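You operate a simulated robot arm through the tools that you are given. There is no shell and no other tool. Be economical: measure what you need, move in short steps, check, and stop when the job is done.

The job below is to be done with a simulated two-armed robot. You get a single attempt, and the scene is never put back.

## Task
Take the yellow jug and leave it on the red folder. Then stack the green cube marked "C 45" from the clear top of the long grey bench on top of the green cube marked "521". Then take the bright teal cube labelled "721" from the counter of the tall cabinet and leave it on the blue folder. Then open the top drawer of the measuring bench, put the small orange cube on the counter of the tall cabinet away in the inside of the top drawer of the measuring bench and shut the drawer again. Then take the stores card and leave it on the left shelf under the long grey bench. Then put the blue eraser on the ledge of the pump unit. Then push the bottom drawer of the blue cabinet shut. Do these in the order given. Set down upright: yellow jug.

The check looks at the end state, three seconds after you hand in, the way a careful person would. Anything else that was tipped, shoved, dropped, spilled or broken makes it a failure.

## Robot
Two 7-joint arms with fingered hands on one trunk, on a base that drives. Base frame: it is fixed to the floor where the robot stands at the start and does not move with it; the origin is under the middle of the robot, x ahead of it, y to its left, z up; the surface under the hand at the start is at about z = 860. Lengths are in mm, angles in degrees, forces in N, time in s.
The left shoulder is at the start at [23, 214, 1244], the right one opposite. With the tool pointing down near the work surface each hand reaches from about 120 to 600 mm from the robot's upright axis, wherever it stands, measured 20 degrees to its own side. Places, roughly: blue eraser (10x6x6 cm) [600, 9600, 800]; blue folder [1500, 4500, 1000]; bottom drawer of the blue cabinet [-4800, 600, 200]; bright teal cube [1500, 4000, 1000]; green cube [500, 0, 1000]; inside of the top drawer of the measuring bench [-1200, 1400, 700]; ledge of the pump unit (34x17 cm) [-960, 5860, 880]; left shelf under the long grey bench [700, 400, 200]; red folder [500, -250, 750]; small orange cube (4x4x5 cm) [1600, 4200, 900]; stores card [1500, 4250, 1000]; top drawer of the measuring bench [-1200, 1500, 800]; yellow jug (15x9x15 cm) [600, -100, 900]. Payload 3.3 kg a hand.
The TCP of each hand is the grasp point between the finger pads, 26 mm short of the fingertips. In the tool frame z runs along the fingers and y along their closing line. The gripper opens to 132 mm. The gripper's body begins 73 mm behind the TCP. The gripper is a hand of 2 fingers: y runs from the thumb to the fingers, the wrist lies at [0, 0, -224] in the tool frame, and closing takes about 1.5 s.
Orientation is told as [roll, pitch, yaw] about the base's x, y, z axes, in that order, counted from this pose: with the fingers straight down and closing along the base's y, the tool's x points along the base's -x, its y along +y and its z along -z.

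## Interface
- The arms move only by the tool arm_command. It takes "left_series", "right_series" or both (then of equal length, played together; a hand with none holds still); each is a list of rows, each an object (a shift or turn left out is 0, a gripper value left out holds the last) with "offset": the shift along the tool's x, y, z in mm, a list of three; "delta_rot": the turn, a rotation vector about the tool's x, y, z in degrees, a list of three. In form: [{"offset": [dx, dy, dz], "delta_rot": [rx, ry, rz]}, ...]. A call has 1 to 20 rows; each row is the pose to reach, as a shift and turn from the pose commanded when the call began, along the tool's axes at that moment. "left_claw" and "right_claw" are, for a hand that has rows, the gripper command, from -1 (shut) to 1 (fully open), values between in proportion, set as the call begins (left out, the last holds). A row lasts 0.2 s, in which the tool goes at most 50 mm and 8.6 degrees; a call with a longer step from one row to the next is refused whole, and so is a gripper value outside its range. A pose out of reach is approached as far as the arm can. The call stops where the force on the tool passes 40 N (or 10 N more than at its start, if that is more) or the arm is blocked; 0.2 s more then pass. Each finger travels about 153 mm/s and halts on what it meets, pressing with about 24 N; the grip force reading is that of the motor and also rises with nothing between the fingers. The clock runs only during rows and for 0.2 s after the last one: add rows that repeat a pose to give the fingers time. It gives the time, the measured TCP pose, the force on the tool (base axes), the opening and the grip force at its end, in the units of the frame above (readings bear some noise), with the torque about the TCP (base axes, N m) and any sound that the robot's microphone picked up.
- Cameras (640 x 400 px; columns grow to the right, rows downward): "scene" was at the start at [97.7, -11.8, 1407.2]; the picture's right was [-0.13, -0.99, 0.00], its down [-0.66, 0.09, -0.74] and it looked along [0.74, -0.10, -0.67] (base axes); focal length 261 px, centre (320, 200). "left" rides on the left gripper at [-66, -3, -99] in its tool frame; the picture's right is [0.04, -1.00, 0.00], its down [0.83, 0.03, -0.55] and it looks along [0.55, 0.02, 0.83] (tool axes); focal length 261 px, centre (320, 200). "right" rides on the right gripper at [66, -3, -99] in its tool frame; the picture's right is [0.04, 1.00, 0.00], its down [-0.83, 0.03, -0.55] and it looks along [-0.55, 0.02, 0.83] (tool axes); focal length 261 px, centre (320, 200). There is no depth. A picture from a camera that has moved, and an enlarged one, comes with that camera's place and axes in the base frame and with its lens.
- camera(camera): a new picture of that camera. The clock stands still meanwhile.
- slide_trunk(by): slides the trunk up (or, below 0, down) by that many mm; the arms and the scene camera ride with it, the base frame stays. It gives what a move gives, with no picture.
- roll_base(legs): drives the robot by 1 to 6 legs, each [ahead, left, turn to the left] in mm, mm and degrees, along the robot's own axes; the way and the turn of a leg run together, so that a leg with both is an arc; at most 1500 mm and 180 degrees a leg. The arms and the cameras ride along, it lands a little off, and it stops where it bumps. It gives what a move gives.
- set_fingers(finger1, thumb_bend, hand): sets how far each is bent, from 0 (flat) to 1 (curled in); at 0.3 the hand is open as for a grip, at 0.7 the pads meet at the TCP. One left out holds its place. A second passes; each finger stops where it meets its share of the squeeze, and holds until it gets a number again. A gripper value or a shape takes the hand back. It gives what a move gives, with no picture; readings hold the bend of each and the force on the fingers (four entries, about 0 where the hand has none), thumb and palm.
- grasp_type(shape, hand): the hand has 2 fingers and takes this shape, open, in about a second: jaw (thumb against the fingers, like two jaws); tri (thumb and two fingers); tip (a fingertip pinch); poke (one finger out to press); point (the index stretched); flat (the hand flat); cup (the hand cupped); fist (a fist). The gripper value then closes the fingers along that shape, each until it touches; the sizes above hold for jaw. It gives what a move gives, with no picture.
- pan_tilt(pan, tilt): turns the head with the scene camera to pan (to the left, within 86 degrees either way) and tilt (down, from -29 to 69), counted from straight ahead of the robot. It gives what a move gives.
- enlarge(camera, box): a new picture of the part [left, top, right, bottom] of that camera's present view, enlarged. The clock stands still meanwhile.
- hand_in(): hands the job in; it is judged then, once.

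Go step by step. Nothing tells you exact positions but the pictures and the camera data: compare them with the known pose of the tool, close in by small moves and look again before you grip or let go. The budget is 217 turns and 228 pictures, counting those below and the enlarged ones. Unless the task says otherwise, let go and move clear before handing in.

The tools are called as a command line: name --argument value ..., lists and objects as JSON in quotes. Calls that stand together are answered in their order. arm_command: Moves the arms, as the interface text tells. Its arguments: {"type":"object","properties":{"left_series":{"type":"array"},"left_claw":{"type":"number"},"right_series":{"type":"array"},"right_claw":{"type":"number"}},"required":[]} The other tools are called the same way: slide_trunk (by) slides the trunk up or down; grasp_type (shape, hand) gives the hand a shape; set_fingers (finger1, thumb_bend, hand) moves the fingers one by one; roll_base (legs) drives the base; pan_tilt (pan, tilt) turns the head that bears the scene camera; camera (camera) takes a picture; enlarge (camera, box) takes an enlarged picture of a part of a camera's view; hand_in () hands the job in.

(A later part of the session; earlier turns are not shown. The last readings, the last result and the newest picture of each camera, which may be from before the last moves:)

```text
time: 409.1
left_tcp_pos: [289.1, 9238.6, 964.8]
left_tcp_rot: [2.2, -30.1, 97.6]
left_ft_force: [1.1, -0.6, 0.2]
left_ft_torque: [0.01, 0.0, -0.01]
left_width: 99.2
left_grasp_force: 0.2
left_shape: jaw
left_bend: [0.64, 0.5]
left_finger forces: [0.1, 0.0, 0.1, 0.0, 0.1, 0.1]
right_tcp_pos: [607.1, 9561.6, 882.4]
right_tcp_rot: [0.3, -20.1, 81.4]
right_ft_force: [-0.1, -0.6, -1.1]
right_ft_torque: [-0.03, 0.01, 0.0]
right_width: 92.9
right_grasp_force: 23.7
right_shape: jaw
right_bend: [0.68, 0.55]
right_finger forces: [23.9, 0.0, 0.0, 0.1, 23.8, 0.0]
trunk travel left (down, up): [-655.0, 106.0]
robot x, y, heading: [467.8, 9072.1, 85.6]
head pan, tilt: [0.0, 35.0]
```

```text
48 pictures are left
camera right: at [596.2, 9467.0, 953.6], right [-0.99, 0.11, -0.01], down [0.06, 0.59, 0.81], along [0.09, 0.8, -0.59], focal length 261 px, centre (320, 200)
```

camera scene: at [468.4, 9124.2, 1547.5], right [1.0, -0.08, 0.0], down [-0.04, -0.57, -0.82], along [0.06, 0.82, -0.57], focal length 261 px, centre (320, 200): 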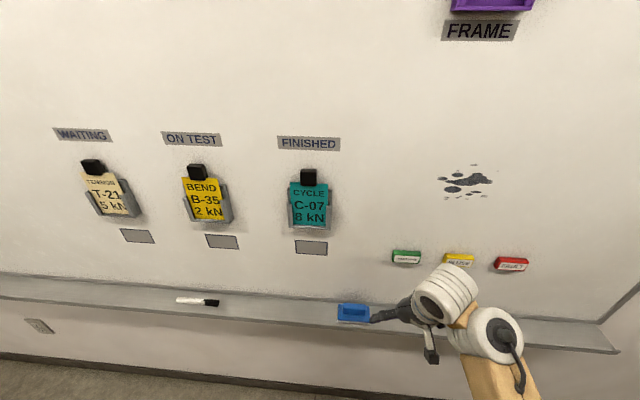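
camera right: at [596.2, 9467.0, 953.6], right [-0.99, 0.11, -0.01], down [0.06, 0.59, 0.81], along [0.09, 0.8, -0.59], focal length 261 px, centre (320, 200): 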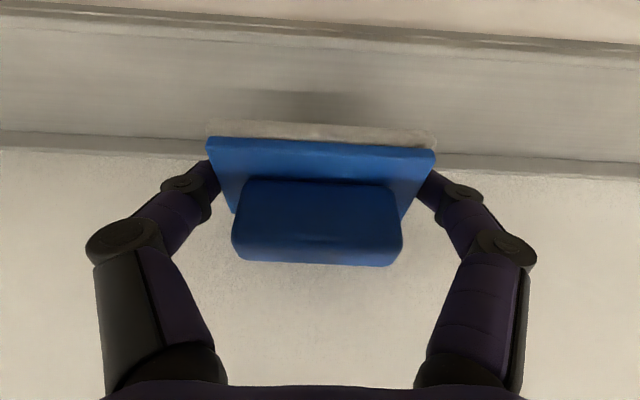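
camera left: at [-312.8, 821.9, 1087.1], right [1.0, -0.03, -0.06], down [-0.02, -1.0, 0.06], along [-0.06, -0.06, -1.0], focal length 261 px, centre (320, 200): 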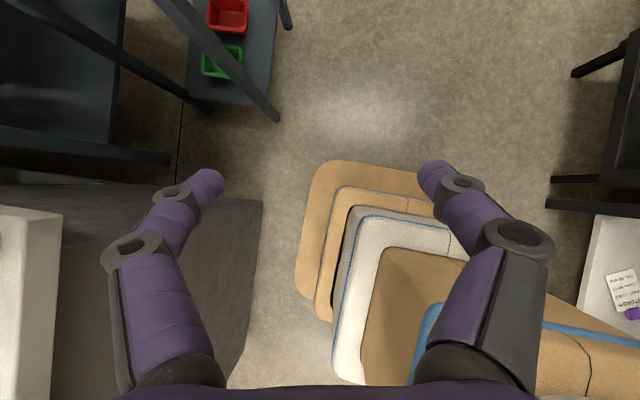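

Eraser held. I retract, back off and turn left to look for the pump unit beyond the divider wall.

arm_command --right_series '[{"offset": [20, 0, -20]}, {"offset": [45, 0, -40]}, {"offset": [70, 0, -60]}, {"offset": [100, 0, -80]}]'

roll_base --legs '[[-900, 0, 0], [0, 0, 120]]'

pan_tilt --pan 0 --tilt 25

camera --camera "scene"

```text
time: 410.1
left_tcp_pos: [290.2, 9238.5, 964.1]
left_tcp_rot: [2.2, -30.2, 97.5]
left_ft_force: [-0.2, -0.1, 0.1]
left_ft_torque: [0.02, 0.05, 0.0]
left_width: 99.2
left_grasp_force: 0.0
left_shape: jaw
left_bend: [0.64, 0.5]
left_finger forces: [0.0, 0.0, 0.1, 0.0, 0.1, 0.0]
right_tcp_pos: [591.8, 9443.4, 925.6]
right_tcp_rot: [0.2, -20.1, 81.4]
right_ft_force: [-0.2, -0.5, -0.6]
right_ft_torque: [0.04, 0.04, 0.02]
right_width: 93.1
right_grasp_force: 23.9
right_shape: jaw
right_bend: [0.68, 0.55]
right_finger forces: [23.1, 0.1, 0.1, 0.1, 23.2, 0.0]
trunk travel left (down, up): [-655.0, 106.0]
robot x, y, heading: [465.6, 9073.8, 85.7]
head pan, tilt: [0.0, 35.0]
```

```text
time: 420.0
left_tcp_pos: [338.2, 7931.5, 964.2]
left_tcp_rot: [2.2, -30.2, -140.3]
left_ft_force: [-0.5, 0.1, 0.3]
left_ft_torque: [0.01, -0.01, -0.01]
left_width: 99.2
left_grasp_force: 0.0
left_shape: jaw
left_bend: [0.64, 0.5]
left_finger forces: [0.1, 0.1, 0.1, 0.0, 0.1, 0.0]
right_tcp_pos: [3.6, 8078.6, 925.9]
right_tcp_rot: [0.1, -20.2, -156.3]
right_ft_force: [0.7, -0.3, -0.3]
right_ft_torque: [0.02, 0.01, -0.01]
right_width: 93.1
right_grasp_force: 23.1
right_shape: jaw
right_bend: [0.68, 0.55]
right_finger forces: [23.1, 0.0, 0.0, 0.0, 23.1, 0.1]
trunk travel left (down, up): [-655.0, 106.0]
robot x, y, heading: [388.2, 8172.1, -152.3]
head pan, tilt: [0.0, 35.0]
```

```text
time: 420.7
left_tcp_pos: [339.2, 7932.9, 964.2]
left_tcp_rot: [2.2, -30.0, -140.3]
left_ft_force: [-0.8, -0.4, 0.4]
left_ft_torque: [-0.02, 0.01, -0.02]
left_width: 99.0
left_grasp_force: 0.0
left_shape: jaw
left_bend: [0.64, 0.5]
left_finger forces: [0.1, 0.0, 0.1, 0.0, 0.0, 0.0]
right_tcp_pos: [4.4, 8079.8, 922.4]
right_tcp_rot: [0.1, -20.1, -156.3]
right_ft_force: [-0.6, 0.0, -0.3]
right_ft_torque: [0.01, -0.01, -0.03]
right_width: 93.2
right_grasp_force: 24.3
right_shape: jaw
right_bend: [0.68, 0.55]
right_finger forces: [23.1, 0.0, 0.1, 0.1, 23.1, 0.0]
trunk travel left (down, up): [-655.0, 106.0]
robot x, y, heading: [386.7, 8169.6, -152.1]
head pan, tilt: [0.0, 25.0]
```

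```text
47 pictures are left
camera scene: at [296.9, 8120.5, 1563.3], right [-0.47, 0.88, 0.0], down [0.37, 0.2, -0.91], along [-0.8, -0.42, -0.42], focal length 261 px, centre (320, 200)
```

scene: 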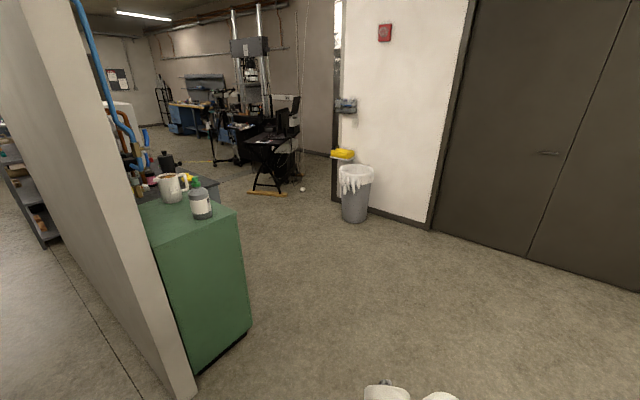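

Behind the wall I see a green cabinet and then the pump unit with hoses. I drive around to (-900,7600) and look.

roll_base --legs '[[1400, -100, 0], [0, 0, 35]]'

pan_tilt --pan 15 --tilt 25

camera --camera "scene"

```text
time: 429.6
left_tcp_pos: [-842.4, 7370.5, 963.8]
left_tcp_rot: [2.1, -30.2, -105.8]
left_ft_force: [0.4, 0.3, -0.7]
left_ft_torque: [0.04, -0.02, 0.06]
left_width: 98.9
left_grasp_force: 0.1
left_shape: jaw
left_bend: [0.64, 0.5]
left_finger forces: [0.0, 0.0, 0.1, 0.1, 0.1, 0.1]
right_tcp_pos: [-1201.3, 7304.5, 924.3]
right_tcp_rot: [0.2, -20.1, -121.9]
right_ft_force: [0.3, 0.8, -0.9]
right_ft_torque: [-0.01, -0.02, 0.01]
right_width: 93.2
right_grasp_force: 23.9
right_shape: jaw
right_bend: [0.68, 0.55]
right_finger forces: [23.0, 0.0, 0.0, 0.0, 23.2, 0.0]
trunk travel left (down, up): [-655.0, 106.0]
robot x, y, heading: [-935.3, 7599.5, -117.7]
head pan, tilt: [0.0, 25.0]
```

```text
time: 430.4
left_tcp_pos: [-842.7, 7372.0, 964.4]
left_tcp_rot: [2.2, -30.1, -105.9]
left_ft_force: [0.5, -0.3, 0.9]
left_ft_torque: [0.0, -0.04, 0.0]
left_width: 98.9
left_grasp_force: 0.1
left_shape: jaw
left_bend: [0.64, 0.5]
left_finger forces: [0.1, 0.0, 0.0, 0.1, 0.0, 0.0]
right_tcp_pos: [-1200.0, 7303.0, 923.9]
right_tcp_rot: [0.3, -20.1, -122.0]
right_ft_force: [0.7, -0.4, -0.3]
right_ft_torque: [-0.03, 0.0, 0.01]
right_width: 92.8
right_grasp_force: 23.8
right_shape: jaw
right_bend: [0.68, 0.55]
right_finger forces: [23.1, 0.0, 0.1, 0.0, 23.1, 0.0]
trunk travel left (down, up): [-655.0, 106.0]
robot x, y, heading: [-934.2, 7595.7, -117.7]
head pan, tilt: [15.0, 25.0]
```

```text
46 pictures are left
camera scene: at [-961.4, 7494.8, 1563.3], right [-0.98, 0.22, 0.0], down [0.09, 0.41, -0.91], along [-0.2, -0.88, -0.42], focal length 261 px, centre (320, 200)
```

scene: 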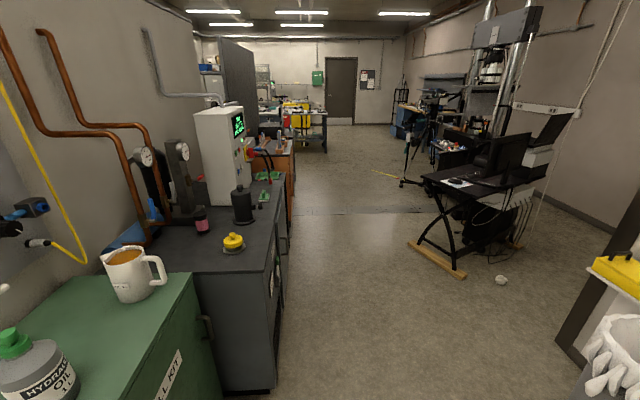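

The pump unit (grey cabinet with dark top, gauges and the white control box) is on the left. I enlarge the area of the ledge.

enlarge --camera "scene" --box '[190, 130, 310, 250]'

```text
3.33 times, centred on (250, 190) of scene
camera zoom: at [-961.4, 7494.8, 1563.3], right [-0.98, 0.22, 0.0], down [0.09, 0.41, -0.91], along [-0.2, -0.88, -0.42], focal length 870 px, centre (553, 233)
```

zoom: 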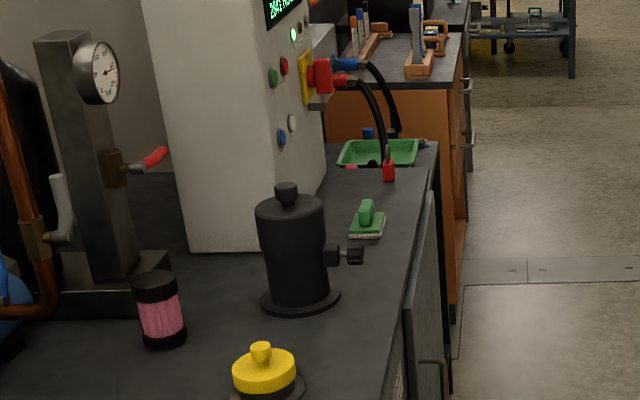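

The ledge strip around (-960,5860) is the free front part of the dark top, between a green block (y≈5996) and a green tray (y≈5555). I drive around to stand in front of it.

roll_base --legs '[[100, -300, 0], [770, 227, 0], [770, 227, 0]]'

roll_base --legs '[[0, 0, 116]]'

pan_tilt --pan -10 --tilt 35

camera --camera "scene"

```text
time: 440.4
left_tcp_pos: [-1484.7, 5829.3, 964.1]
left_tcp_rot: [2.3, -30.2, -106.7]
left_ft_force: [0.6, -0.7, -0.1]
left_ft_torque: [0.02, -0.01, 0.02]
left_width: 99.2
left_grasp_force: 0.1
left_shape: jaw
left_bend: [0.64, 0.5]
left_finger forces: [0.0, 0.1, 0.0, 0.1, 0.0, 0.1]
right_tcp_pos: [-1845.0, 5767.2, 923.0]
right_tcp_rot: [0.3, -20.2, -122.9]
right_ft_force: [0.2, -0.3, -0.4]
right_ft_torque: [0.03, 0.01, 0.02]
right_width: 93.2
right_grasp_force: 23.7
right_shape: jaw
right_bend: [0.68, 0.55]
right_finger forces: [23.1, 0.1, 0.0, 0.0, 23.1, 0.1]
trunk travel left (down, up): [-655.0, 106.0]
robot x, y, heading: [-1576.3, 6054.5, -118.7]
head pan, tilt: [15.0, 25.0]
```

```text
time: 445.5
left_tcp_pos: [-1405.8, 6229.1, 964.6]
left_tcp_rot: [2.2, -30.0, 7.1]
left_ft_force: [0.3, 0.3, -0.6]
left_ft_torque: [0.01, 0.01, 0.02]
left_width: 99.0
left_grasp_force: 0.0
left_shape: jaw
left_bend: [0.64, 0.5]
left_finger forces: [0.0, 0.1, 0.1, 0.0, 0.0, 0.1]
right_tcp_pos: [-1203.0, 5926.5, 923.4]
right_tcp_rot: [0.2, -20.2, -8.8]
right_ft_force: [0.0, 0.4, -0.3]
right_ft_torque: [0.01, 0.02, 0.0]
right_width: 92.9
right_grasp_force: 24.3
right_shape: jaw
right_bend: [0.68, 0.55]
right_finger forces: [23.1, 0.0, 0.0, 0.0, 23.1, 0.0]
trunk travel left (down, up): [-655.0, 106.0]
robot x, y, heading: [-1575.2, 6054.6, -4.9]
head pan, tilt: [15.0, 25.0]
```

```text
time: 446.4
left_tcp_pos: [-1405.7, 6229.7, 964.4]
left_tcp_rot: [2.1, -30.1, 7.1]
left_ft_force: [0.6, -0.2, 0.7]
left_ft_torque: [-0.01, 0.02, -0.01]
left_width: 99.0
left_grasp_force: 0.1
left_shape: jaw
left_bend: [0.64, 0.5]
left_finger forces: [0.1, 0.1, 0.0, 0.0, 0.1, 0.0]
right_tcp_pos: [-1202.2, 5926.7, 924.0]
right_tcp_rot: [0.3, -20.2, -8.9]
right_ft_force: [0.6, 0.4, -0.6]
right_ft_torque: [-0.01, 0.0, -0.01]
right_width: 92.9
right_grasp_force: 24.1
right_shape: jaw
right_bend: [0.68, 0.55]
right_finger forces: [23.1, 0.0, 0.1, 0.0, 23.1, 0.0]
trunk travel left (down, up): [-655.0, 106.0]
robot x, y, heading: [-1576.4, 6059.0, -4.6]
head pan, tilt: [-10.0, 35.0]
```

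```text
44 pictures are left
camera scene: at [-1479.7, 6031.8, 1547.6], right [-0.25, -0.97, 0.0], down [-0.55, 0.14, -0.82], along [0.79, -0.21, -0.57], focal length 261 px, centre (320, 200)
```

scene: 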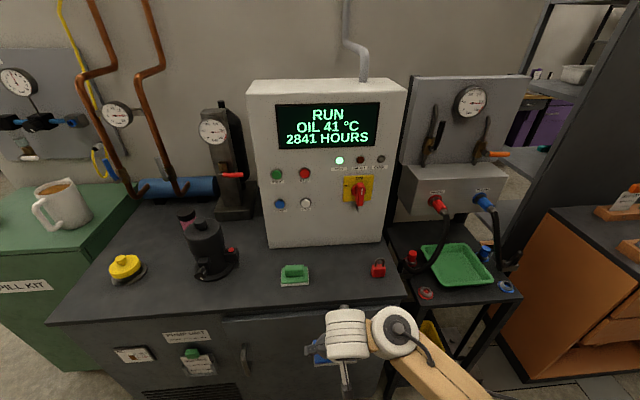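

The ledge strip in front of the control box: the free gap between the green block and the red lock is centred at ≈(-966,5833). I drive 110 mm closer.

roll_base --legs '[[115, 0, 0]]'

camera --camera "right"

```text
time: 447.6
left_tcp_pos: [-1290.4, 6219.0, 963.3]
left_tcp_rot: [2.1, -30.0, 6.8]
left_ft_force: [0.3, -0.1, 0.5]
left_ft_torque: [0.0, 0.0, -0.01]
left_width: 98.8
left_grasp_force: 0.1
left_shape: jaw
left_bend: [0.64, 0.5]
left_finger forces: [0.0, 0.0, 0.0, 0.0, 0.0, 0.0]
right_tcp_pos: [-1089.6, 5915.0, 922.3]
right_tcp_rot: [0.2, -20.0, -9.2]
right_ft_force: [0.4, 0.1, -0.9]
right_ft_torque: [-0.01, 0.0, 0.05]
right_width: 92.6
right_grasp_force: 23.5
right_shape: jaw
right_bend: [0.68, 0.55]
right_finger forces: [23.1, 0.1, 0.0, 0.1, 23.1, 0.0]
trunk travel left (down, up): [-655.0, 106.0]
robot x, y, heading: [-1460.3, 6047.5, -4.8]
head pan, tilt: [-10.0, 35.0]
```

```text
43 pictures are left
camera right: at [-1183.5, 5927.2, 994.4], right [0.12, 0.99, -0.01], down [0.59, -0.06, 0.8], along [0.8, -0.1, -0.59], focal length 261 px, centre (320, 200)
```

right: 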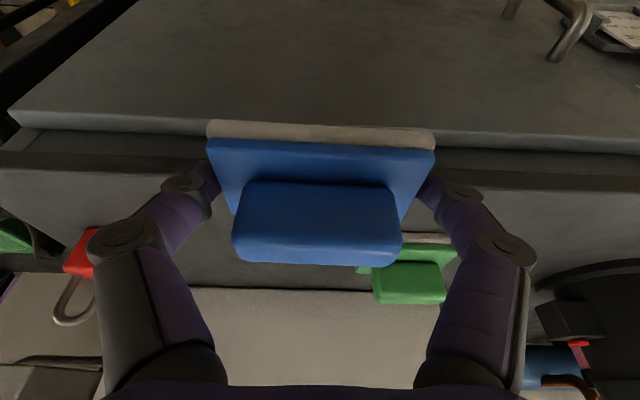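

I raise 60 mm, go sideways, then forward over the gap.

arm_command --right_series '[{"offset": [-10, 0, -28]}, {"offset": [-20.5, -15, -56], "delta_rot": [0.7, 0, 1.9]}, {"offset": [-20.5, -60, -56], "delta_rot": [0.7, 0, 1.9]}, {"offset": [-60, -60, -42], "delta_rot": [0.7, 0, 1.9]}, {"offset": [-105, -60, -25], "delta_rot": [0.7, 0, 1.9]}, {"offset": [-151, -60, -9], "delta_rot": [0.7, 0, 1.9]}, {"offset": [-151, -60, -9], "delta_rot": [0.7, 0, 1.9]}]'

camera --camera "right"

enlarge --camera "scene" --box '[220, 200, 460, 360]'

```text
time: 449.2
left_tcp_pos: [-1292.7, 6219.8, 964.4]
left_tcp_rot: [2.1, -30.1, 6.8]
left_ft_force: [0.4, 1.1, -0.6]
left_ft_torque: [0.0, -0.04, -0.02]
left_width: 98.9
left_grasp_force: 0.0
left_shape: jaw
left_bend: [0.64, 0.5]
left_finger forces: [0.1, 0.1, 0.0, 0.0, 0.0, 0.0]
right_tcp_pos: [-962.4, 5831.1, 980.2]
right_tcp_rot: [0.2, -20.1, -11.2]
right_ft_force: [-0.4, -0.4, -1.1]
right_ft_torque: [0.01, 0.03, 0.02]
right_width: 92.8
right_grasp_force: 23.9
right_shape: jaw
right_bend: [0.68, 0.55]
right_finger forces: [23.0, 0.0, 0.0, 0.1, 23.0, 0.0]
trunk travel left (down, up): [-655.0, 106.0]
robot x, y, heading: [-1461.4, 6046.2, -5.0]
head pan, tilt: [-10.0, 35.0]
```

```text
42 pictures are left
camera right: at [-1056.9, 5846.9, 1051.8], right [0.15, 0.99, -0.01], down [0.59, -0.08, 0.81], along [0.8, -0.13, -0.59], focal length 261 px, centre (320, 200)
```

right: 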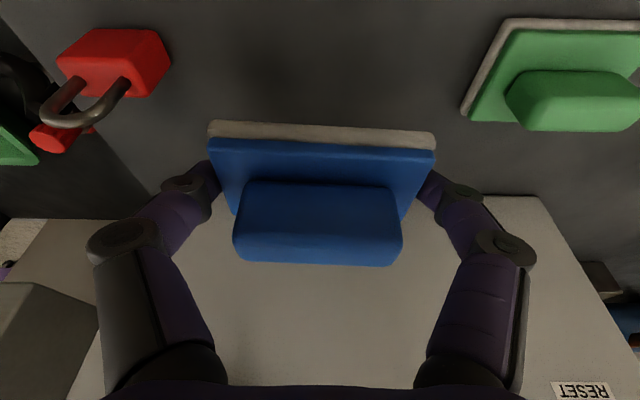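

```text
2.50 times, centred on (340, 280) of scene
camera zoom: at [-1367.2, 6021.7, 1547.7], right [-0.26, -0.97, 0.0], down [-0.55, 0.15, -0.82], along [0.79, -0.21, -0.57], focal length 653 px, centre (270, 0)
```

zoom: 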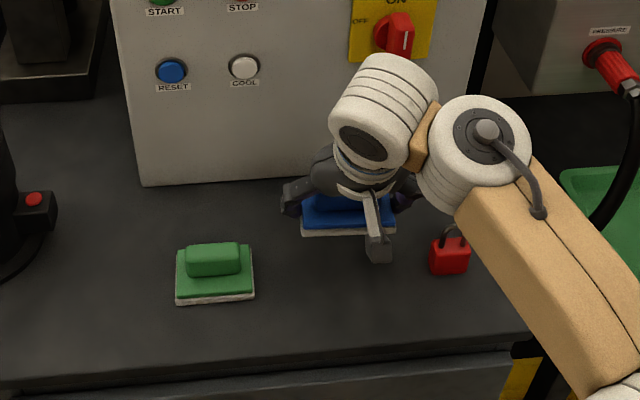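

Gap is 5745–5935; I centre at y≈5839 and lower toward the surface.

arm_command --right_series '[{"offset": [0, 8, 0]}, {"offset": [9, 8, 25]}, {"offset": [17, 8, 46]}, {"offset": [21, 8, 56]}, {"offset": [21, 8, 56]}]'

enlarge --camera "scene" --box '[220, 200, 460, 360]'

```text
time: 450.4
left_tcp_pos: [-1291.4, 6219.0, 964.4]
left_tcp_rot: [2.1, -30.1, 6.9]
left_ft_force: [-0.9, 0.3, 0.8]
left_ft_torque: [0.0, 0.0, -0.01]
left_width: 99.1
left_grasp_force: 0.1
left_shape: jaw
left_bend: [0.64, 0.5]
left_finger forces: [0.0, 0.0, 0.0, 0.0, 0.0, 0.0]
right_tcp_pos: [-963.3, 5842.3, 923.2]
right_tcp_rot: [0.2, -20.0, -11.2]
right_ft_force: [0.3, -0.7, -1.5]
right_ft_torque: [-0.01, 0.01, 0.0]
right_width: 92.8
right_grasp_force: 24.5
right_shape: jaw
right_bend: [0.68, 0.55]
right_finger forces: [22.9, 0.1, 0.0, 0.1, 22.8, 0.0]
trunk travel left (down, up): [-655.0, 106.0]
robot x, y, heading: [-1459.5, 6044.8, -4.8]
head pan, tilt: [-10.0, 35.0]
```

```text
2.50 times, centred on (340, 280) of scene
camera zoom: at [-1365.9, 6021.9, 1547.6], right [-0.26, -0.97, 0.0], down [-0.55, 0.15, -0.82], along [0.79, -0.21, -0.57], focal length 653 px, centre (270, 0)
```

zoom: 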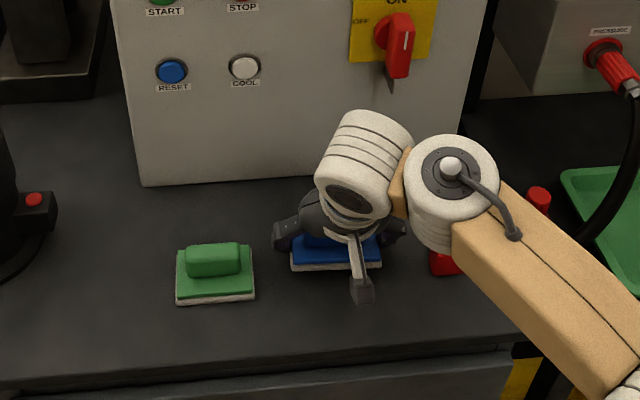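

Good position. Lowering in small steps to contact.

arm_command --right_series '[{"offset": [2, 0, 5.6]}, {"offset": [3.4, 0, 9.4]}, {"offset": [4.4, 0, 12.2]}, {"offset": [4.4, 0, 12.2]}]'

```text
time: 451.4
left_tcp_pos: [-1291.4, 6218.8, 965.0]
left_tcp_rot: [2.0, -30.1, 6.8]
left_ft_force: [0.1, -0.6, -0.1]
left_ft_torque: [0.0, -0.04, 0.0]
left_width: 99.1
left_grasp_force: 0.1
left_shape: jaw
left_bend: [0.64, 0.5]
left_finger forces: [0.0, 0.0, 0.0, 0.0, 0.0, 0.0]
right_tcp_pos: [-961.8, 5840.7, 911.7]
right_tcp_rot: [0.2, -20.1, -11.3]
right_ft_force: [-0.7, -0.1, -0.3]
right_ft_torque: [0.0, 0.06, -0.02]
right_width: 92.9
right_grasp_force: 24.3
right_shape: jaw
right_bend: [0.68, 0.55]
right_finger forces: [22.8, 0.1, 0.1, 0.0, 22.9, 0.0]
trunk travel left (down, up): [-655.0, 106.0]
robot x, y, heading: [-1461.9, 6045.4, -4.7]
head pan, tilt: [-10.0, 35.0]
```

arm_command --right_series '[{"offset": [1, 0, 2.8]}, {"offset": [2, 0, 5.6]}, {"offset": [2.7, 0, 7.5]}, {"offset": [2.7, 0, 7.5]}]'

```text
time: 452.4
left_tcp_pos: [-1293.3, 6219.6, 965.8]
left_tcp_rot: [2.1, -30.3, 6.9]
left_ft_force: [-0.1, -0.1, 0.4]
left_ft_torque: [0.0, -0.01, -0.01]
left_width: 99.1
left_grasp_force: 0.0
left_shape: jaw
left_bend: [0.64, 0.5]
left_finger forces: [0.0, 0.0, 0.0, 0.0, 0.1, 0.0]
right_tcp_pos: [-962.9, 5841.7, 906.6]
right_tcp_rot: [0.4, -20.5, -11.3]
right_ft_force: [-0.1, -1.0, 25.6]
right_ft_torque: [-0.25, -0.04, 0.14]
right_width: 91.9
right_grasp_force: 23.9
right_shape: jaw
right_bend: [0.69, 0.55]
right_finger forces: [33.2, 0.1, 0.0, 0.0, 34.1, 0.0]
trunk travel left (down, up): [-655.0, 106.0]
robot x, y, heading: [-1460.7, 6045.8, -4.8]
head pan, tilt: [-10.0, 35.0]
```

Firm contact (25 N). I ease up 3 mm, open modestly, and rise.

arm_command --right_series '[{"offset": [-1.2, 0, -3.2]}, {"offset": [-1.2, 0, -3.2]}]'

arm_command --right_series '[{"offset": [0, 0, 0]}, {"offset": [0, 0, 0]}, {"offset": [0, 0, 0]}, {"offset": [0, 0, 0]}]' --right_claw 0.8

arm_command --right_series '[{"offset": [-7, 0, -19]}, {"offset": [-20, 0, -56]}, {"offset": [-35, 0, -94]}, {"offset": [0, 0, -107]}, {"offset": [45, 0, -124]}, {"offset": [90, 0, -140]}]'

camera --camera "scene"

```text
time: 453.0
left_tcp_pos: [-1292.6, 6219.4, 964.6]
left_tcp_rot: [2.1, -30.1, 6.9]
left_ft_force: [-0.1, 0.7, 0.3]
left_ft_torque: [0.0, -0.02, 0.0]
left_width: 99.0
left_grasp_force: 0.2
left_shape: jaw
left_bend: [0.64, 0.5]
left_finger forces: [0.1, 0.0, 0.0, 0.0, 0.0, 0.0]
right_tcp_pos: [-961.0, 5841.8, 906.2]
right_tcp_rot: [0.3, -20.1, -11.3]
right_ft_force: [4.1, 0.1, 10.5]
right_ft_torque: [0.41, -0.26, -0.17]
right_width: 92.0
right_grasp_force: 23.9
right_shape: jaw
right_bend: [0.69, 0.55]
right_finger forces: [32.5, 0.0, 0.1, 0.0, 24.2, 0.1]
trunk travel left (down, up): [-655.0, 106.0]
robot x, y, heading: [-1462.7, 6044.9, -4.8]
head pan, tilt: [-10.0, 35.0]
```

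```text
time: 454.0
left_tcp_pos: [-1291.2, 6220.4, 964.6]
left_tcp_rot: [2.2, -30.2, 7.0]
left_ft_force: [0.5, 0.3, 0.3]
left_ft_torque: [-0.03, -0.01, 0.02]
left_width: 99.0
left_grasp_force: 0.0
left_shape: jaw
left_bend: [0.64, 0.5]
left_finger forces: [0.0, 0.0, 0.0, 0.0, 0.1, 0.0]
right_tcp_pos: [-960.6, 5842.5, 905.2]
right_tcp_rot: [0.2, -20.0, -11.2]
right_ft_force: [0.3, -0.3, 0.6]
right_ft_torque: [-0.03, 0.0, 0.0]
right_width: 118.9
right_grasp_force: 0.1
right_shape: jaw
right_bend: [0.48, 0.31]
right_finger forces: [0.3, 0.0, 0.0, 0.1, 0.9, 0.1]
trunk travel left (down, up): [-655.0, 106.0]
robot x, y, heading: [-1461.5, 6044.6, -5.1]
head pan, tilt: [-10.0, 35.0]
```

```text
time: 455.4
left_tcp_pos: [-1292.5, 6219.0, 964.4]
left_tcp_rot: [2.1, -30.2, 6.9]
left_ft_force: [-0.5, -1.0, 0.1]
left_ft_torque: [0.01, -0.02, -0.02]
left_width: 99.2
left_grasp_force: 0.0
left_shape: jaw
left_bend: [0.64, 0.5]
left_finger forces: [0.1, 0.0, 0.0, 0.0, 0.0, 0.0]
right_tcp_pos: [-1093.6, 5866.7, 1005.7]
right_tcp_rot: [0.2, -20.1, -11.1]
right_ft_force: [0.2, 0.3, -0.3]
right_ft_torque: [-0.01, -0.02, 0.01]
right_width: 118.7
right_grasp_force: 0.0
right_shape: jaw
right_bend: [0.48, 0.31]
right_finger forces: [0.1, 0.0, 0.1, 0.0, 0.0, 0.0]
trunk travel left (down, up): [-655.0, 106.0]
robot x, y, heading: [-1460.1, 6049.3, -5.0]
head pan, tilt: [-10.0, 35.0]
```

```text
39 pictures are left
camera scene: at [-1367.6, 6021.7, 1547.7], right [-0.26, -0.97, 0.0], down [-0.55, 0.15, -0.82], along [0.79, -0.21, -0.57], focal length 261 px, centre (320, 200)
```

scene: 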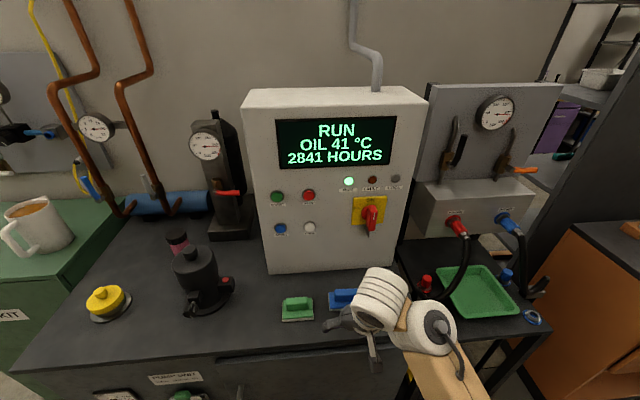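

The blue eraser lies on the ledge. Last: the bottom drawer of the blue cabinet at (-4800,600). I back away, turn to face -y, and look along the lane.

arm_command --right_series '[{"offset": [30, 0, -30]}, {"offset": [60, 0, -60]}, {"offset": [70, 0, -90]}]'

roll_base --legs '[[-330, 0, 0], [0, 0, -87]]'

pan_tilt --pan -15 --tilt 22

camera --camera "scene"

```text
time: 456.2
left_tcp_pos: [-1293.0, 6219.3, 965.6]
left_tcp_rot: [2.1, -30.2, 6.8]
left_ft_force: [0.7, -0.2, -1.1]
left_ft_torque: [-0.01, -0.05, 0.01]
left_width: 99.0
left_grasp_force: 0.1
left_shape: jaw
left_bend: [0.64, 0.5]
left_finger forces: [0.0, 0.1, 0.0, 0.0, 0.0, 0.0]
right_tcp_pos: [-1158.7, 5870.3, 1022.2]
right_tcp_rot: [0.1, -20.1, -11.2]
right_ft_force: [-0.6, 0.3, -0.1]
right_ft_torque: [-0.04, -0.02, -0.01]
right_width: 118.5
right_grasp_force: 0.0
right_shape: jaw
right_bend: [0.48, 0.31]
right_finger forces: [0.1, 0.0, 0.0, 0.0, 0.0, 0.0]
right hand out of reach, approached as far as the arm can: row 2, 3
trunk travel left (down, up): [-655.0, 106.0]
robot x, y, heading: [-1461.8, 6046.5, -5.0]
head pan, tilt: [-10.0, 35.0]
```

```text
time: 462.1
left_tcp_pos: [-1614.6, 5910.7, 965.0]
left_tcp_rot: [2.1, -30.1, -81.3]
left_ft_force: [-0.1, 0.3, -0.3]
left_ft_torque: [0.0, 0.02, -0.01]
left_width: 99.0
left_grasp_force: 0.1
left_shape: jaw
left_bend: [0.64, 0.5]
left_finger forces: [0.0, 0.1, 0.1, 0.0, 0.0, 0.0]
right_tcp_pos: [-1959.0, 5766.8, 1022.0]
right_tcp_rot: [0.1, -20.0, -99.5]
right_ft_force: [0.2, 0.2, 0.1]
right_ft_torque: [-0.02, 0.01, -0.01]
right_width: 118.5
right_grasp_force: 0.0
right_shape: jaw
right_bend: [0.48, 0.31]
right_finger forces: [0.0, 0.0, 0.1, 0.0, 0.1, 0.0]
trunk travel left (down, up): [-655.0, 106.0]
robot x, y, heading: [-1793.1, 6073.5, -93.2]
head pan, tilt: [-10.0, 35.0]
```

```text
time: 462.9
left_tcp_pos: [-1615.4, 5912.0, 965.4]
left_tcp_rot: [2.1, -30.1, -81.3]
left_ft_force: [0.5, 0.0, -0.2]
left_ft_torque: [0.01, -0.02, 0.01]
left_width: 98.9
left_grasp_force: 0.0
left_shape: jaw
left_bend: [0.64, 0.5]
left_finger forces: [0.1, 0.0, 0.0, 0.0, 0.1, 0.1]
right_tcp_pos: [-1960.0, 5767.0, 1022.5]
right_tcp_rot: [0.2, -20.1, -99.5]
right_ft_force: [-0.3, -0.3, -0.3]
right_ft_torque: [0.0, -0.03, -0.03]
right_width: 118.8
right_grasp_force: 0.1
right_shape: jaw
right_bend: [0.48, 0.31]
right_finger forces: [0.0, 0.1, 0.0, 0.1, 0.0, 0.0]
trunk travel left (down, up): [-655.0, 106.0]
robot x, y, heading: [-1795.2, 6072.1, -93.1]
head pan, tilt: [-15.0, 22.0]
```

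```text
38 pictures are left
camera scene: at [-1822.6, 5975.7, 1568.1], right [-0.95, 0.31, 0.0], down [0.12, 0.36, -0.93], along [-0.29, -0.88, -0.38], focal length 261 px, centre (320, 200)
```

scene: 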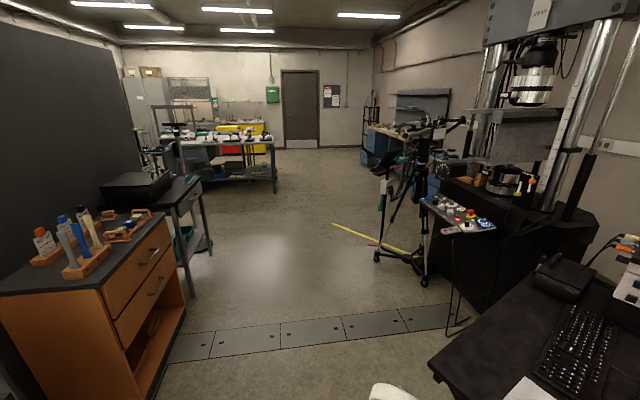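

The lane is clear; blue cabinet with wooden top is at the far right. I drive 2.8 m down the lane and look toward it.

roll_base --legs '[[1400, 0, 0], [1400, 0, 0], [0, 0, -40]]'

pan_tilt --pan 0 --tilt 22

camera --camera "scene"

```text
time: 478.6
left_tcp_pos: [-1853.7, 2980.1, 964.2]
left_tcp_rot: [2.1, -30.2, -120.3]
left_ft_force: [0.5, 0.3, -0.6]
left_ft_torque: [0.0, 0.0, 0.03]
left_width: 99.0
left_grasp_force: 0.1
left_shape: jaw
left_bend: [0.64, 0.5]
left_finger forces: [0.0, 0.1, 0.0, 0.0, 0.0, 0.0]
right_tcp_pos: [-2212.3, 3085.3, 1022.4]
right_tcp_rot: [0.1, -20.1, -138.3]
right_ft_force: [0.9, -0.5, 0.4]
right_ft_torque: [0.01, -0.01, -0.01]
right_width: 118.7
right_grasp_force: 0.1
right_shape: jaw
right_bend: [0.48, 0.31]
right_finger forces: [0.0, 0.0, 0.0, 0.0, 0.0, 0.0]
trunk travel left (down, up): [-655.0, 106.0]
robot x, y, heading: [-1888.6, 3223.1, -132.0]
head pan, tilt: [-15.0, 22.0]
```

```text
time: 479.4
left_tcp_pos: [-1853.1, 2981.6, 964.1]
left_tcp_rot: [2.1, -30.1, -120.3]
left_ft_force: [0.2, -0.5, 0.1]
left_ft_torque: [-0.02, 0.0, -0.02]
left_width: 99.0
left_grasp_force: 0.1
left_shape: jaw
left_bend: [0.64, 0.5]
left_finger forces: [0.0, 0.0, 0.0, 0.0, 0.0, 0.0]
right_tcp_pos: [-2212.6, 3085.9, 1022.7]
right_tcp_rot: [0.2, -20.1, -138.4]
right_ft_force: [-0.4, -0.2, 0.4]
right_ft_torque: [-0.01, 0.02, 0.01]
right_width: 118.6
right_grasp_force: 0.2
right_shape: jaw
right_bend: [0.48, 0.31]
right_finger forces: [0.1, 0.1, 0.1, 0.0, 0.1, 0.0]
trunk travel left (down, up): [-655.0, 106.0]
robot x, y, heading: [-1886.7, 3218.7, -132.0]
head pan, tilt: [0.0, 22.0]
```

```text
37 pictures are left
camera scene: at [-1958.1, 3143.6, 1568.2], right [-0.74, 0.67, 0.0], down [0.25, 0.28, -0.93], along [-0.62, -0.69, -0.37], focal length 261 px, centre (320, 200)
```

scene: 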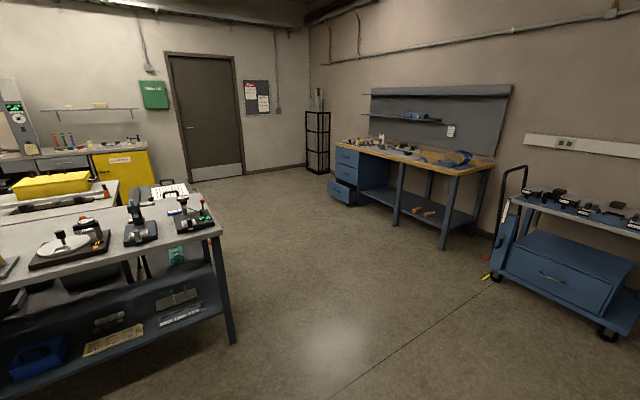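

The blue cabinet's bottom drawer stands open at ≈(-4700,560). The floor in between is clear; I drive there and face it.

roll_base --legs '[[1350, 90, 0], [1350, 90, 0], [0, 0, -38]]'

pan_tilt --pan 10 --tilt 35

camera --camera "scene"

```text
time: 494.0
left_tcp_pos: [-3660.0, 938.2, 965.8]
left_tcp_rot: [2.1, -30.1, -159.9]
left_ft_force: [0.6, 0.2, -1.0]
left_ft_torque: [0.01, 0.04, -0.03]
left_width: 99.0
left_grasp_force: 0.0
left_shape: jaw
left_bend: [0.64, 0.5]
left_finger forces: [0.0, 0.0, 0.1, 0.0, 0.1, 0.0]
right_tcp_pos: [-3870.4, 1249.0, 1021.8]
right_tcp_rot: [0.3, -20.1, -177.8]
right_ft_force: [0.0, -0.7, 0.2]
right_ft_torque: [0.04, 0.01, -0.02]
right_width: 118.7
right_grasp_force: 0.0
right_shape: jaw
right_bend: [0.48, 0.31]
right_finger forces: [0.0, 0.0, 0.0, 0.0, 0.1, 0.0]
trunk travel left (down, up): [-655.0, 106.0]
robot x, y, heading: [-3537.0, 1150.5, -171.3]
head pan, tilt: [0.0, 22.0]
```

```text
time: 494.8
left_tcp_pos: [-3659.6, 939.2, 965.2]
left_tcp_rot: [2.1, -30.1, -159.9]
left_ft_force: [0.7, 0.0, 0.9]
left_ft_torque: [0.02, 0.05, 0.0]
left_width: 99.0
left_grasp_force: 0.1
left_shape: jaw
left_bend: [0.64, 0.5]
left_finger forces: [0.0, 0.0, 0.0, 0.0, 0.0, 0.0]
right_tcp_pos: [-3870.9, 1248.4, 1022.0]
right_tcp_rot: [0.2, -20.1, -178.0]
right_ft_force: [-0.2, 0.2, 0.2]
right_ft_torque: [-0.01, 0.01, -0.01]
right_width: 118.9
right_grasp_force: 0.1
right_shape: jaw
right_bend: [0.48, 0.31]
right_finger forces: [0.0, 0.0, 0.0, 0.0, 0.1, 0.0]
trunk travel left (down, up): [-655.0, 106.0]
robot x, y, heading: [-3532.7, 1146.4, -171.6]
head pan, tilt: [10.0, 35.0]
```

```text
36 pictures are left
camera scene: at [-3628.3, 1116.3, 1547.6], right [-0.31, 0.95, 0.0], down [0.54, 0.18, -0.82], along [-0.78, -0.26, -0.57], focal length 261 px, centre (320, 200)
```

scene: 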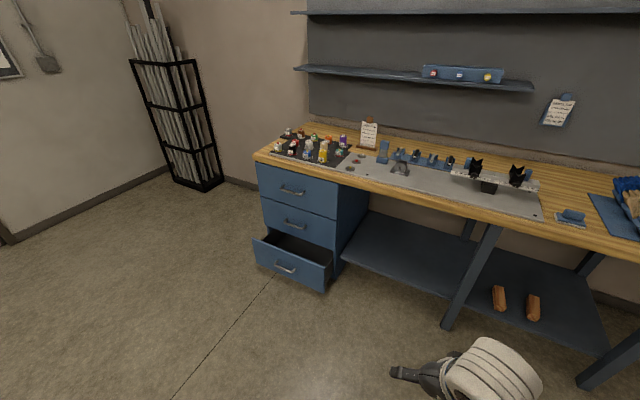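

The drawer front spans about z 80–370, centre ≈(-4680,516), and its normal points along heading ≈170°. I turn to face it and strafe to line up the right hand.

roll_base --legs '[[0, 0, -18.4], [100, 1000, 0]]'

slide_trunk --by -330

slide_trunk --by -200

pan_tilt --pan -10 --tilt 35

camera --camera "scene"

```text
time: 501.0
left_tcp_pos: [-4014.2, 46.9, 964.9]
left_tcp_rot: [2.0, -30.1, 179.7]
left_ft_force: [-0.6, 0.4, 0.0]
left_ft_torque: [-0.03, -0.02, -0.01]
left_width: 99.2
left_grasp_force: 0.0
left_shape: jaw
left_bend: [0.64, 0.5]
left_finger forces: [0.1, 0.1, 0.0, 0.0, 0.1, 0.0]
right_tcp_pos: [-4102.8, 410.6, 1022.3]
right_tcp_rot: [0.2, -20.1, 161.7]
right_ft_force: [0.2, -1.6, 0.4]
right_ft_torque: [-0.01, -0.03, 0.01]
right_width: 119.0
right_grasp_force: 0.0
right_shape: jaw
right_bend: [0.48, 0.31]
right_finger forces: [0.0, 0.0, 0.0, 0.1, 0.0, 0.1]
trunk travel left (down, up): [-655.0, 106.0]
robot x, y, heading: [-3824.5, 195.7, 167.8]
head pan, tilt: [10.0, 35.0]
```

```text
time: 504.2
left_tcp_pos: [-3995.5, 43.7, 623.5]
left_tcp_rot: [3.2, -25.1, 179.1]
left_ft_force: [-0.5, -0.7, 0.8]
left_ft_torque: [0.0, 0.0, 0.01]
left_width: 98.8
left_grasp_force: 0.1
left_shape: jaw
left_bend: [0.64, 0.5]
left_finger forces: [0.0, 0.0, 0.0, 0.0, 0.0, 0.1]
right_tcp_pos: [-4101.4, 411.1, 687.9]
right_tcp_rot: [0.4, -19.6, 161.5]
right_ft_force: [0.3, 1.5, -0.4]
right_ft_torque: [-0.01, 0.0, -0.02]
right_width: 118.6
right_grasp_force: 0.1
right_shape: jaw
right_bend: [0.48, 0.31]
right_finger forces: [0.0, 0.1, 0.0, 0.0, 0.1, 0.0]
trunk travel left (down, up): [-325.0, 436.0]
robot x, y, heading: [-3826.9, 200.9, 168.4]
head pan, tilt: [10.0, 35.0]
```

```text
time: 505.4
left_tcp_pos: [-3979.9, 40.5, 511.8]
left_tcp_rot: [3.9, -21.1, 180.0]
left_ft_force: [-9.5, -8.7, 64.8]
left_ft_torque: [4.05, -0.47, 0.73]
left_width: 97.6
left_grasp_force: 0.0
left_shape: jaw
left_bend: [0.64, 0.44]
left_finger forces: [0.1, 0.1, 0.0, 0.0, 0.0, 0.0]
right_tcp_pos: [-4095.3, 410.7, 571.3]
right_tcp_rot: [0.3, -17.6, 161.8]
right_ft_force: [-0.2, -0.2, 0.2]
right_ft_torque: [0.03, -0.02, 0.02]
right_width: 118.8
right_grasp_force: 0.0
right_shape: jaw
right_bend: [0.48, 0.31]
right_finger forces: [0.0, 0.1, 0.0, 0.0, 0.1, 0.1]
trunk travel left (down, up): [-220.0, 541.0]
robot x, y, heading: [-3817.2, 201.5, 167.8]
head pan, tilt: [10.0, 35.0]
stopped: the force on the tool passed its limit at 239 N (the readings are from after the stop); the commanded pose is now the measured one
```

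```text
time: 506.3
left_tcp_pos: [-3980.7, 40.7, 511.5]
left_tcp_rot: [4.0, -21.2, 179.7]
left_ft_force: [-8.5, -14.4, 77.1]
left_ft_torque: [4.95, -0.69, 0.51]
left_width: 97.7
left_grasp_force: 0.0
left_shape: jaw
left_bend: [0.64, 0.44]
left_finger forces: [0.1, 0.0, 0.0, 0.0, 0.1, 0.0]
right_tcp_pos: [-4094.2, 411.1, 571.4]
right_tcp_rot: [0.4, -17.5, 161.6]
right_ft_force: [0.4, 1.2, -0.4]
right_ft_torque: [-0.01, 0.01, -0.02]
right_width: 118.5
right_grasp_force: 0.0
right_shape: jaw
right_bend: [0.48, 0.31]
right_finger forces: [0.0, 0.0, 0.1, 0.0, 0.1, 0.0]
trunk travel left (down, up): [-220.0, 541.0]
robot x, y, heading: [-3824.5, 201.9, 168.0]
head pan, tilt: [-10.0, 35.0]
```

```text
35 pictures are left
camera scene: at [-3965.5, 244.5, 1110.5], right [0.38, 0.93, 0.0], down [0.53, -0.22, -0.82], along [-0.76, 0.31, -0.57], focal length 261 px, centre (320, 200)
```

scene: 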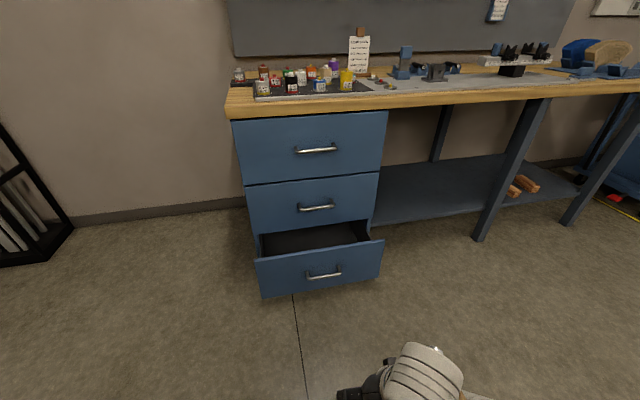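

The left hand is pressing on my own base. I raise the trunk 60 mm and try moving the left hand outward and up.

slide_trunk --by 60

arm_command --left_series '[{"offset": [0, 25, -5]}, {"offset": [-10, 50, -15]}, {"offset": [-30, 80, -30]}, {"offset": [-50, 110, -50]}, {"offset": [-70, 140, -70]}, {"offset": [-90, 160, -100]}, {"offset": [-110, 170, -130]}, {"offset": [-120, 170, -160]}]'

```text
time: 507.3
left_tcp_pos: [-3990.4, 42.3, 575.7]
left_tcp_rot: [3.3, -23.8, 179.8]
left_ft_force: [-0.1, 0.0, -0.2]
left_ft_torque: [0.01, 0.02, 0.0]
left_width: 99.0
left_grasp_force: 0.0
left_shape: jaw
left_bend: [0.64, 0.49]
left_finger forces: [0.0, 0.0, 0.0, 0.0, 0.0, 0.0]
right_tcp_pos: [-4095.1, 410.3, 629.2]
right_tcp_rot: [0.2, -17.3, 161.8]
right_ft_force: [-0.3, -0.1, 0.3]
right_ft_torque: [-0.03, 0.0, -0.01]
right_width: 118.6
right_grasp_force: 0.0
right_shape: jaw
right_bend: [0.48, 0.31]
right_finger forces: [0.0, 0.1, 0.0, 0.0, 0.0, 0.0]
trunk travel left (down, up): [-280.0, 481.0]
robot x, y, heading: [-3818.5, 197.1, 167.8]
head pan, tilt: [-10.0, 35.0]
```

```text
time: 509.1
left_tcp_pos: [-3988.6, 18.4, 582.1]
left_tcp_rot: [3.4, -23.7, 180.0]
left_ft_force: [-0.5, 0.5, 0.0]
left_ft_torque: [0.02, -0.02, 0.0]
left_width: 99.2
left_grasp_force: 0.0
left_shape: jaw
left_bend: [0.64, 0.5]
left_finger forces: [0.1, 0.0, 0.0, 0.0, 0.1, 0.0]
left hand out of reach, approached as far as the arm can: row 2, 3, 4, 5, 6, 7, 8
right_tcp_pos: [-4094.9, 410.9, 630.7]
right_tcp_rot: [0.2, -17.3, 161.7]
right_ft_force: [-1.2, -0.6, 0.0]
right_ft_torque: [-0.01, -0.02, 0.01]
right_width: 118.8
right_grasp_force: 0.0
right_shape: jaw
right_bend: [0.48, 0.31]
right_finger forces: [0.1, 0.0, 0.0, 0.1, 0.0, 0.1]
trunk travel left (down, up): [-280.0, 481.0]
robot x, y, heading: [-3822.3, 198.0, 167.7]
head pan, tilt: [-10.0, 35.0]
```

The left arm is near its limits in this orientation; I try pitching its fingers forward to horizontal, which keeps it clear of my base.

arm_command --left_series '[{"delta_rot": [0, -8.4, 0]}, {"delta_rot": [0, -16.8, 0]}, {"delta_rot": [0, -25.2, 0]}, {"delta_rot": [0, -33.6, 0]}, {"offset": [-20, 0, 0], "delta_rot": [0, -42, 0]}, {"offset": [-40, 0, 0], "delta_rot": [0, -50.4, 0]}, {"offset": [-60, 0, 0], "delta_rot": [0, -58.8, 0]}, {"offset": [-80, 0, -20], "delta_rot": [0, -64, 0]}, {"offset": [-100, 0, -50], "delta_rot": [0, -64, 0]}, {"offset": [-100, 0, -90], "delta_rot": [0, -64, 0]}, {"offset": [-100, 0, -130], "delta_rot": [0, -64, 0]}]'

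pan_tilt --pan 30 --tilt 55

camera --camera "scene"

```text
time: 511.5
left_tcp_pos: [-4302.3, -74.9, 788.4]
left_tcp_rot: [22.8, -82.1, 158.5]
left_ft_force: [0.0, 0.3, 0.3]
left_ft_torque: [-0.01, -0.02, -0.02]
left_width: 99.0
left_grasp_force: 0.0
left_shape: jaw
left_bend: [0.64, 0.5]
left_finger forces: [0.0, 0.0, 0.0, 0.1, 0.1, 0.0]
left hand out of reach, approached as far as the arm can: row 1, 2, 3, 4, 5, 6, 7, 8, 9, 10, 11
right_tcp_pos: [-4095.8, 410.4, 630.0]
right_tcp_rot: [0.2, -17.4, 161.6]
right_ft_force: [0.5, 0.7, 0.1]
right_ft_torque: [0.0, -0.01, -0.02]
right_width: 118.9
right_grasp_force: 0.0
right_shape: jaw
right_bend: [0.48, 0.31]
right_finger forces: [0.1, 0.1, 0.0, 0.0, 0.0, 0.0]
trunk travel left (down, up): [-280.0, 481.0]
robot x, y, heading: [-3823.5, 200.4, 168.0]
head pan, tilt: [-10.0, 35.0]
```

```text
time: 512.5
left_tcp_pos: [-4301.2, -75.9, 788.6]
left_tcp_rot: [22.7, -82.1, 158.4]
left_ft_force: [-0.4, 0.7, 0.5]
left_ft_torque: [0.02, 0.0, -0.02]
left_width: 99.1
left_grasp_force: 0.2
left_shape: jaw
left_bend: [0.64, 0.5]
left_finger forces: [0.0, 0.1, 0.1, 0.0, 0.1, 0.0]
right_tcp_pos: [-4096.1, 409.1, 629.9]
right_tcp_rot: [0.2, -17.3, 161.7]
right_ft_force: [0.1, -0.1, -0.2]
right_ft_torque: [-0.02, -0.04, -0.01]
right_width: 118.6
right_grasp_force: 0.0
right_shape: jaw
right_bend: [0.48, 0.31]
right_finger forces: [0.0, 0.0, 0.0, 0.1, 0.0, 0.0]
trunk travel left (down, up): [-280.0, 481.0]
robot x, y, heading: [-3825.1, 200.5, 167.8]
head pan, tilt: [30.0, 55.0]
```

```text
34 pictures are left
camera scene: at [-3939.8, 185.5, 1143.0], right [-0.31, 0.95, 0.0], down [0.78, 0.25, -0.57], along [-0.55, -0.18, -0.82], focal length 261 px, centre (320, 200)
```

scene: 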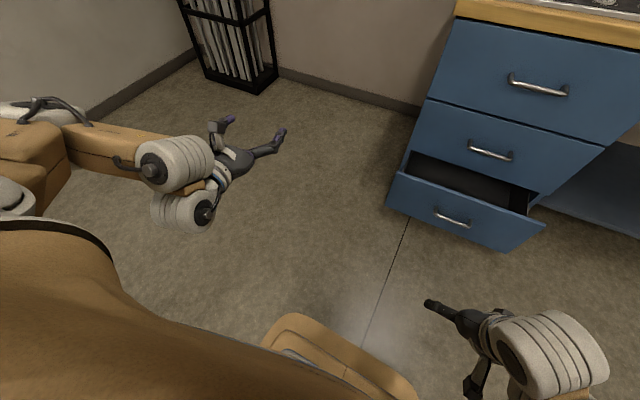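

The left arm is free and out of the way now. I lower the trunk further.

slide_trunk --by -230

arm_command --right_series '[{"offset": [-30, 0, 0], "delta_rot": [0, 6, 0]}, {"offset": [-60, 0, 0], "delta_rot": [0, 12, 0]}, {"offset": [-90, 0, 0], "delta_rot": [0, 17, 0]}, {"offset": [-90, 0, 40], "delta_rot": [0, 17, 0]}, {"offset": [-90, 0, 80], "delta_rot": [0, 17, 0]}, {"offset": [-90, 0, 120], "delta_rot": [0, 17, 0]}, {"offset": [-90, 0, 140], "delta_rot": [0, 17, 0]}]' --right_claw -1

pan_tilt --pan -5 --tilt 40

camera --camera "scene"

```text
time: 515.0
left_tcp_pos: [-4289.3, -78.6, 473.0]
left_tcp_rot: [16.6, -68.0, 164.4]
left_ft_force: [-0.1, 0.2, 0.1]
left_ft_torque: [-0.02, 0.03, -0.02]
left_width: 99.2
left_grasp_force: 0.0
left_shape: jaw
left_bend: [0.64, 0.5]
left_finger forces: [0.0, 0.0, 0.0, 0.0, 0.0, 0.0]
right_tcp_pos: [-4069.4, 405.5, 365.2]
right_tcp_rot: [-0.5, -9.3, 161.9]
right_ft_force: [-0.7, 0.6, 0.7]
right_ft_torque: [0.0, -0.03, -0.02]
right_width: 118.7
right_grasp_force: 0.1
right_shape: jaw
right_bend: [0.48, 0.31]
right_finger forces: [0.0, 0.0, 0.0, 0.1, 0.0, 0.0]
trunk travel left (down, up): [-50.0, 711.0]
robot x, y, heading: [-3824.9, 202.2, 167.8]
head pan, tilt: [30.0, 55.0]
```

```text
time: 516.5
left_tcp_pos: [-4288.4, -77.4, 471.3]
left_tcp_rot: [16.6, -68.0, 164.6]
left_ft_force: [0.1, 0.9, -0.3]
left_ft_torque: [0.02, -0.02, 0.0]
left_width: 99.1
left_grasp_force: 0.0
left_shape: jaw
left_bend: [0.64, 0.5]
left_finger forces: [0.1, 0.1, 0.0, 0.0, 0.0, 0.1]
right_tcp_pos: [-4173.1, 440.9, 240.4]
right_tcp_rot: [-0.4, 7.7, 161.8]
right_ft_force: [-0.6, -0.1, -0.6]
right_ft_torque: [-0.02, 0.02, -0.01]
right_width: 0.0
right_grasp_force: 23.9
right_shape: jaw
right_bend: [0.63, 0.7]
right_finger forces: [0.0, 0.0, 0.0, 0.1, 0.0, 0.1]
right hand out of reach, approached as far as the arm can: row 1, 2, 3, 4
trunk travel left (down, up): [-50.0, 711.0]
robot x, y, heading: [-3823.2, 199.8, 168.0]
head pan, tilt: [30.0, 55.0]
```

```text
time: 517.6
left_tcp_pos: [-4288.8, -77.4, 470.4]
left_tcp_rot: [16.7, -67.9, 164.3]
left_ft_force: [-0.6, 0.3, 0.0]
left_ft_torque: [-0.01, 0.01, 0.03]
left_width: 99.2
left_grasp_force: 0.1
left_shape: jaw
left_bend: [0.64, 0.5]
left_finger forces: [0.0, 0.1, 0.1, 0.0, 0.1, 0.1]
right_tcp_pos: [-4171.5, 440.5, 242.1]
right_tcp_rot: [-0.4, 7.6, 161.8]
right_ft_force: [-0.1, 0.1, 0.4]
right_ft_torque: [0.01, -0.01, 0.03]
right_width: 0.0
right_grasp_force: 24.0
right_shape: jaw
right_bend: [0.63, 0.7]
right_finger forces: [0.0, 0.1, 0.0, 0.0, 0.1, 0.1]
trunk travel left (down, up): [-50.0, 711.0]
robot x, y, heading: [-3820.1, 200.5, 167.7]
head pan, tilt: [-5.0, 40.0]
```

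```text
33 pictures are left
camera scene: at [-4025.3, 248.2, 924.9], right [0.29, 0.96, 0.0], down [0.61, -0.19, -0.77], along [-0.73, 0.22, -0.64], focal length 261 px, centre (320, 200)
```

scene: 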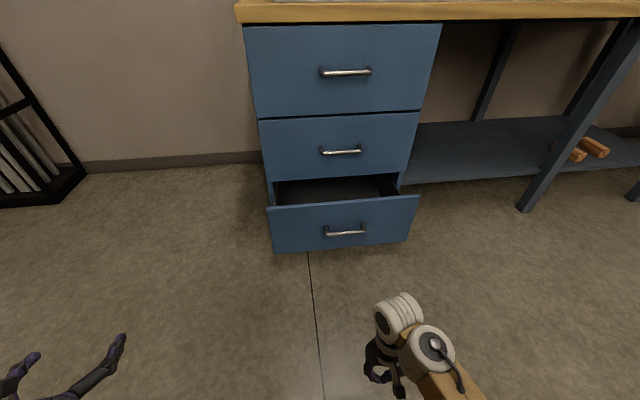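

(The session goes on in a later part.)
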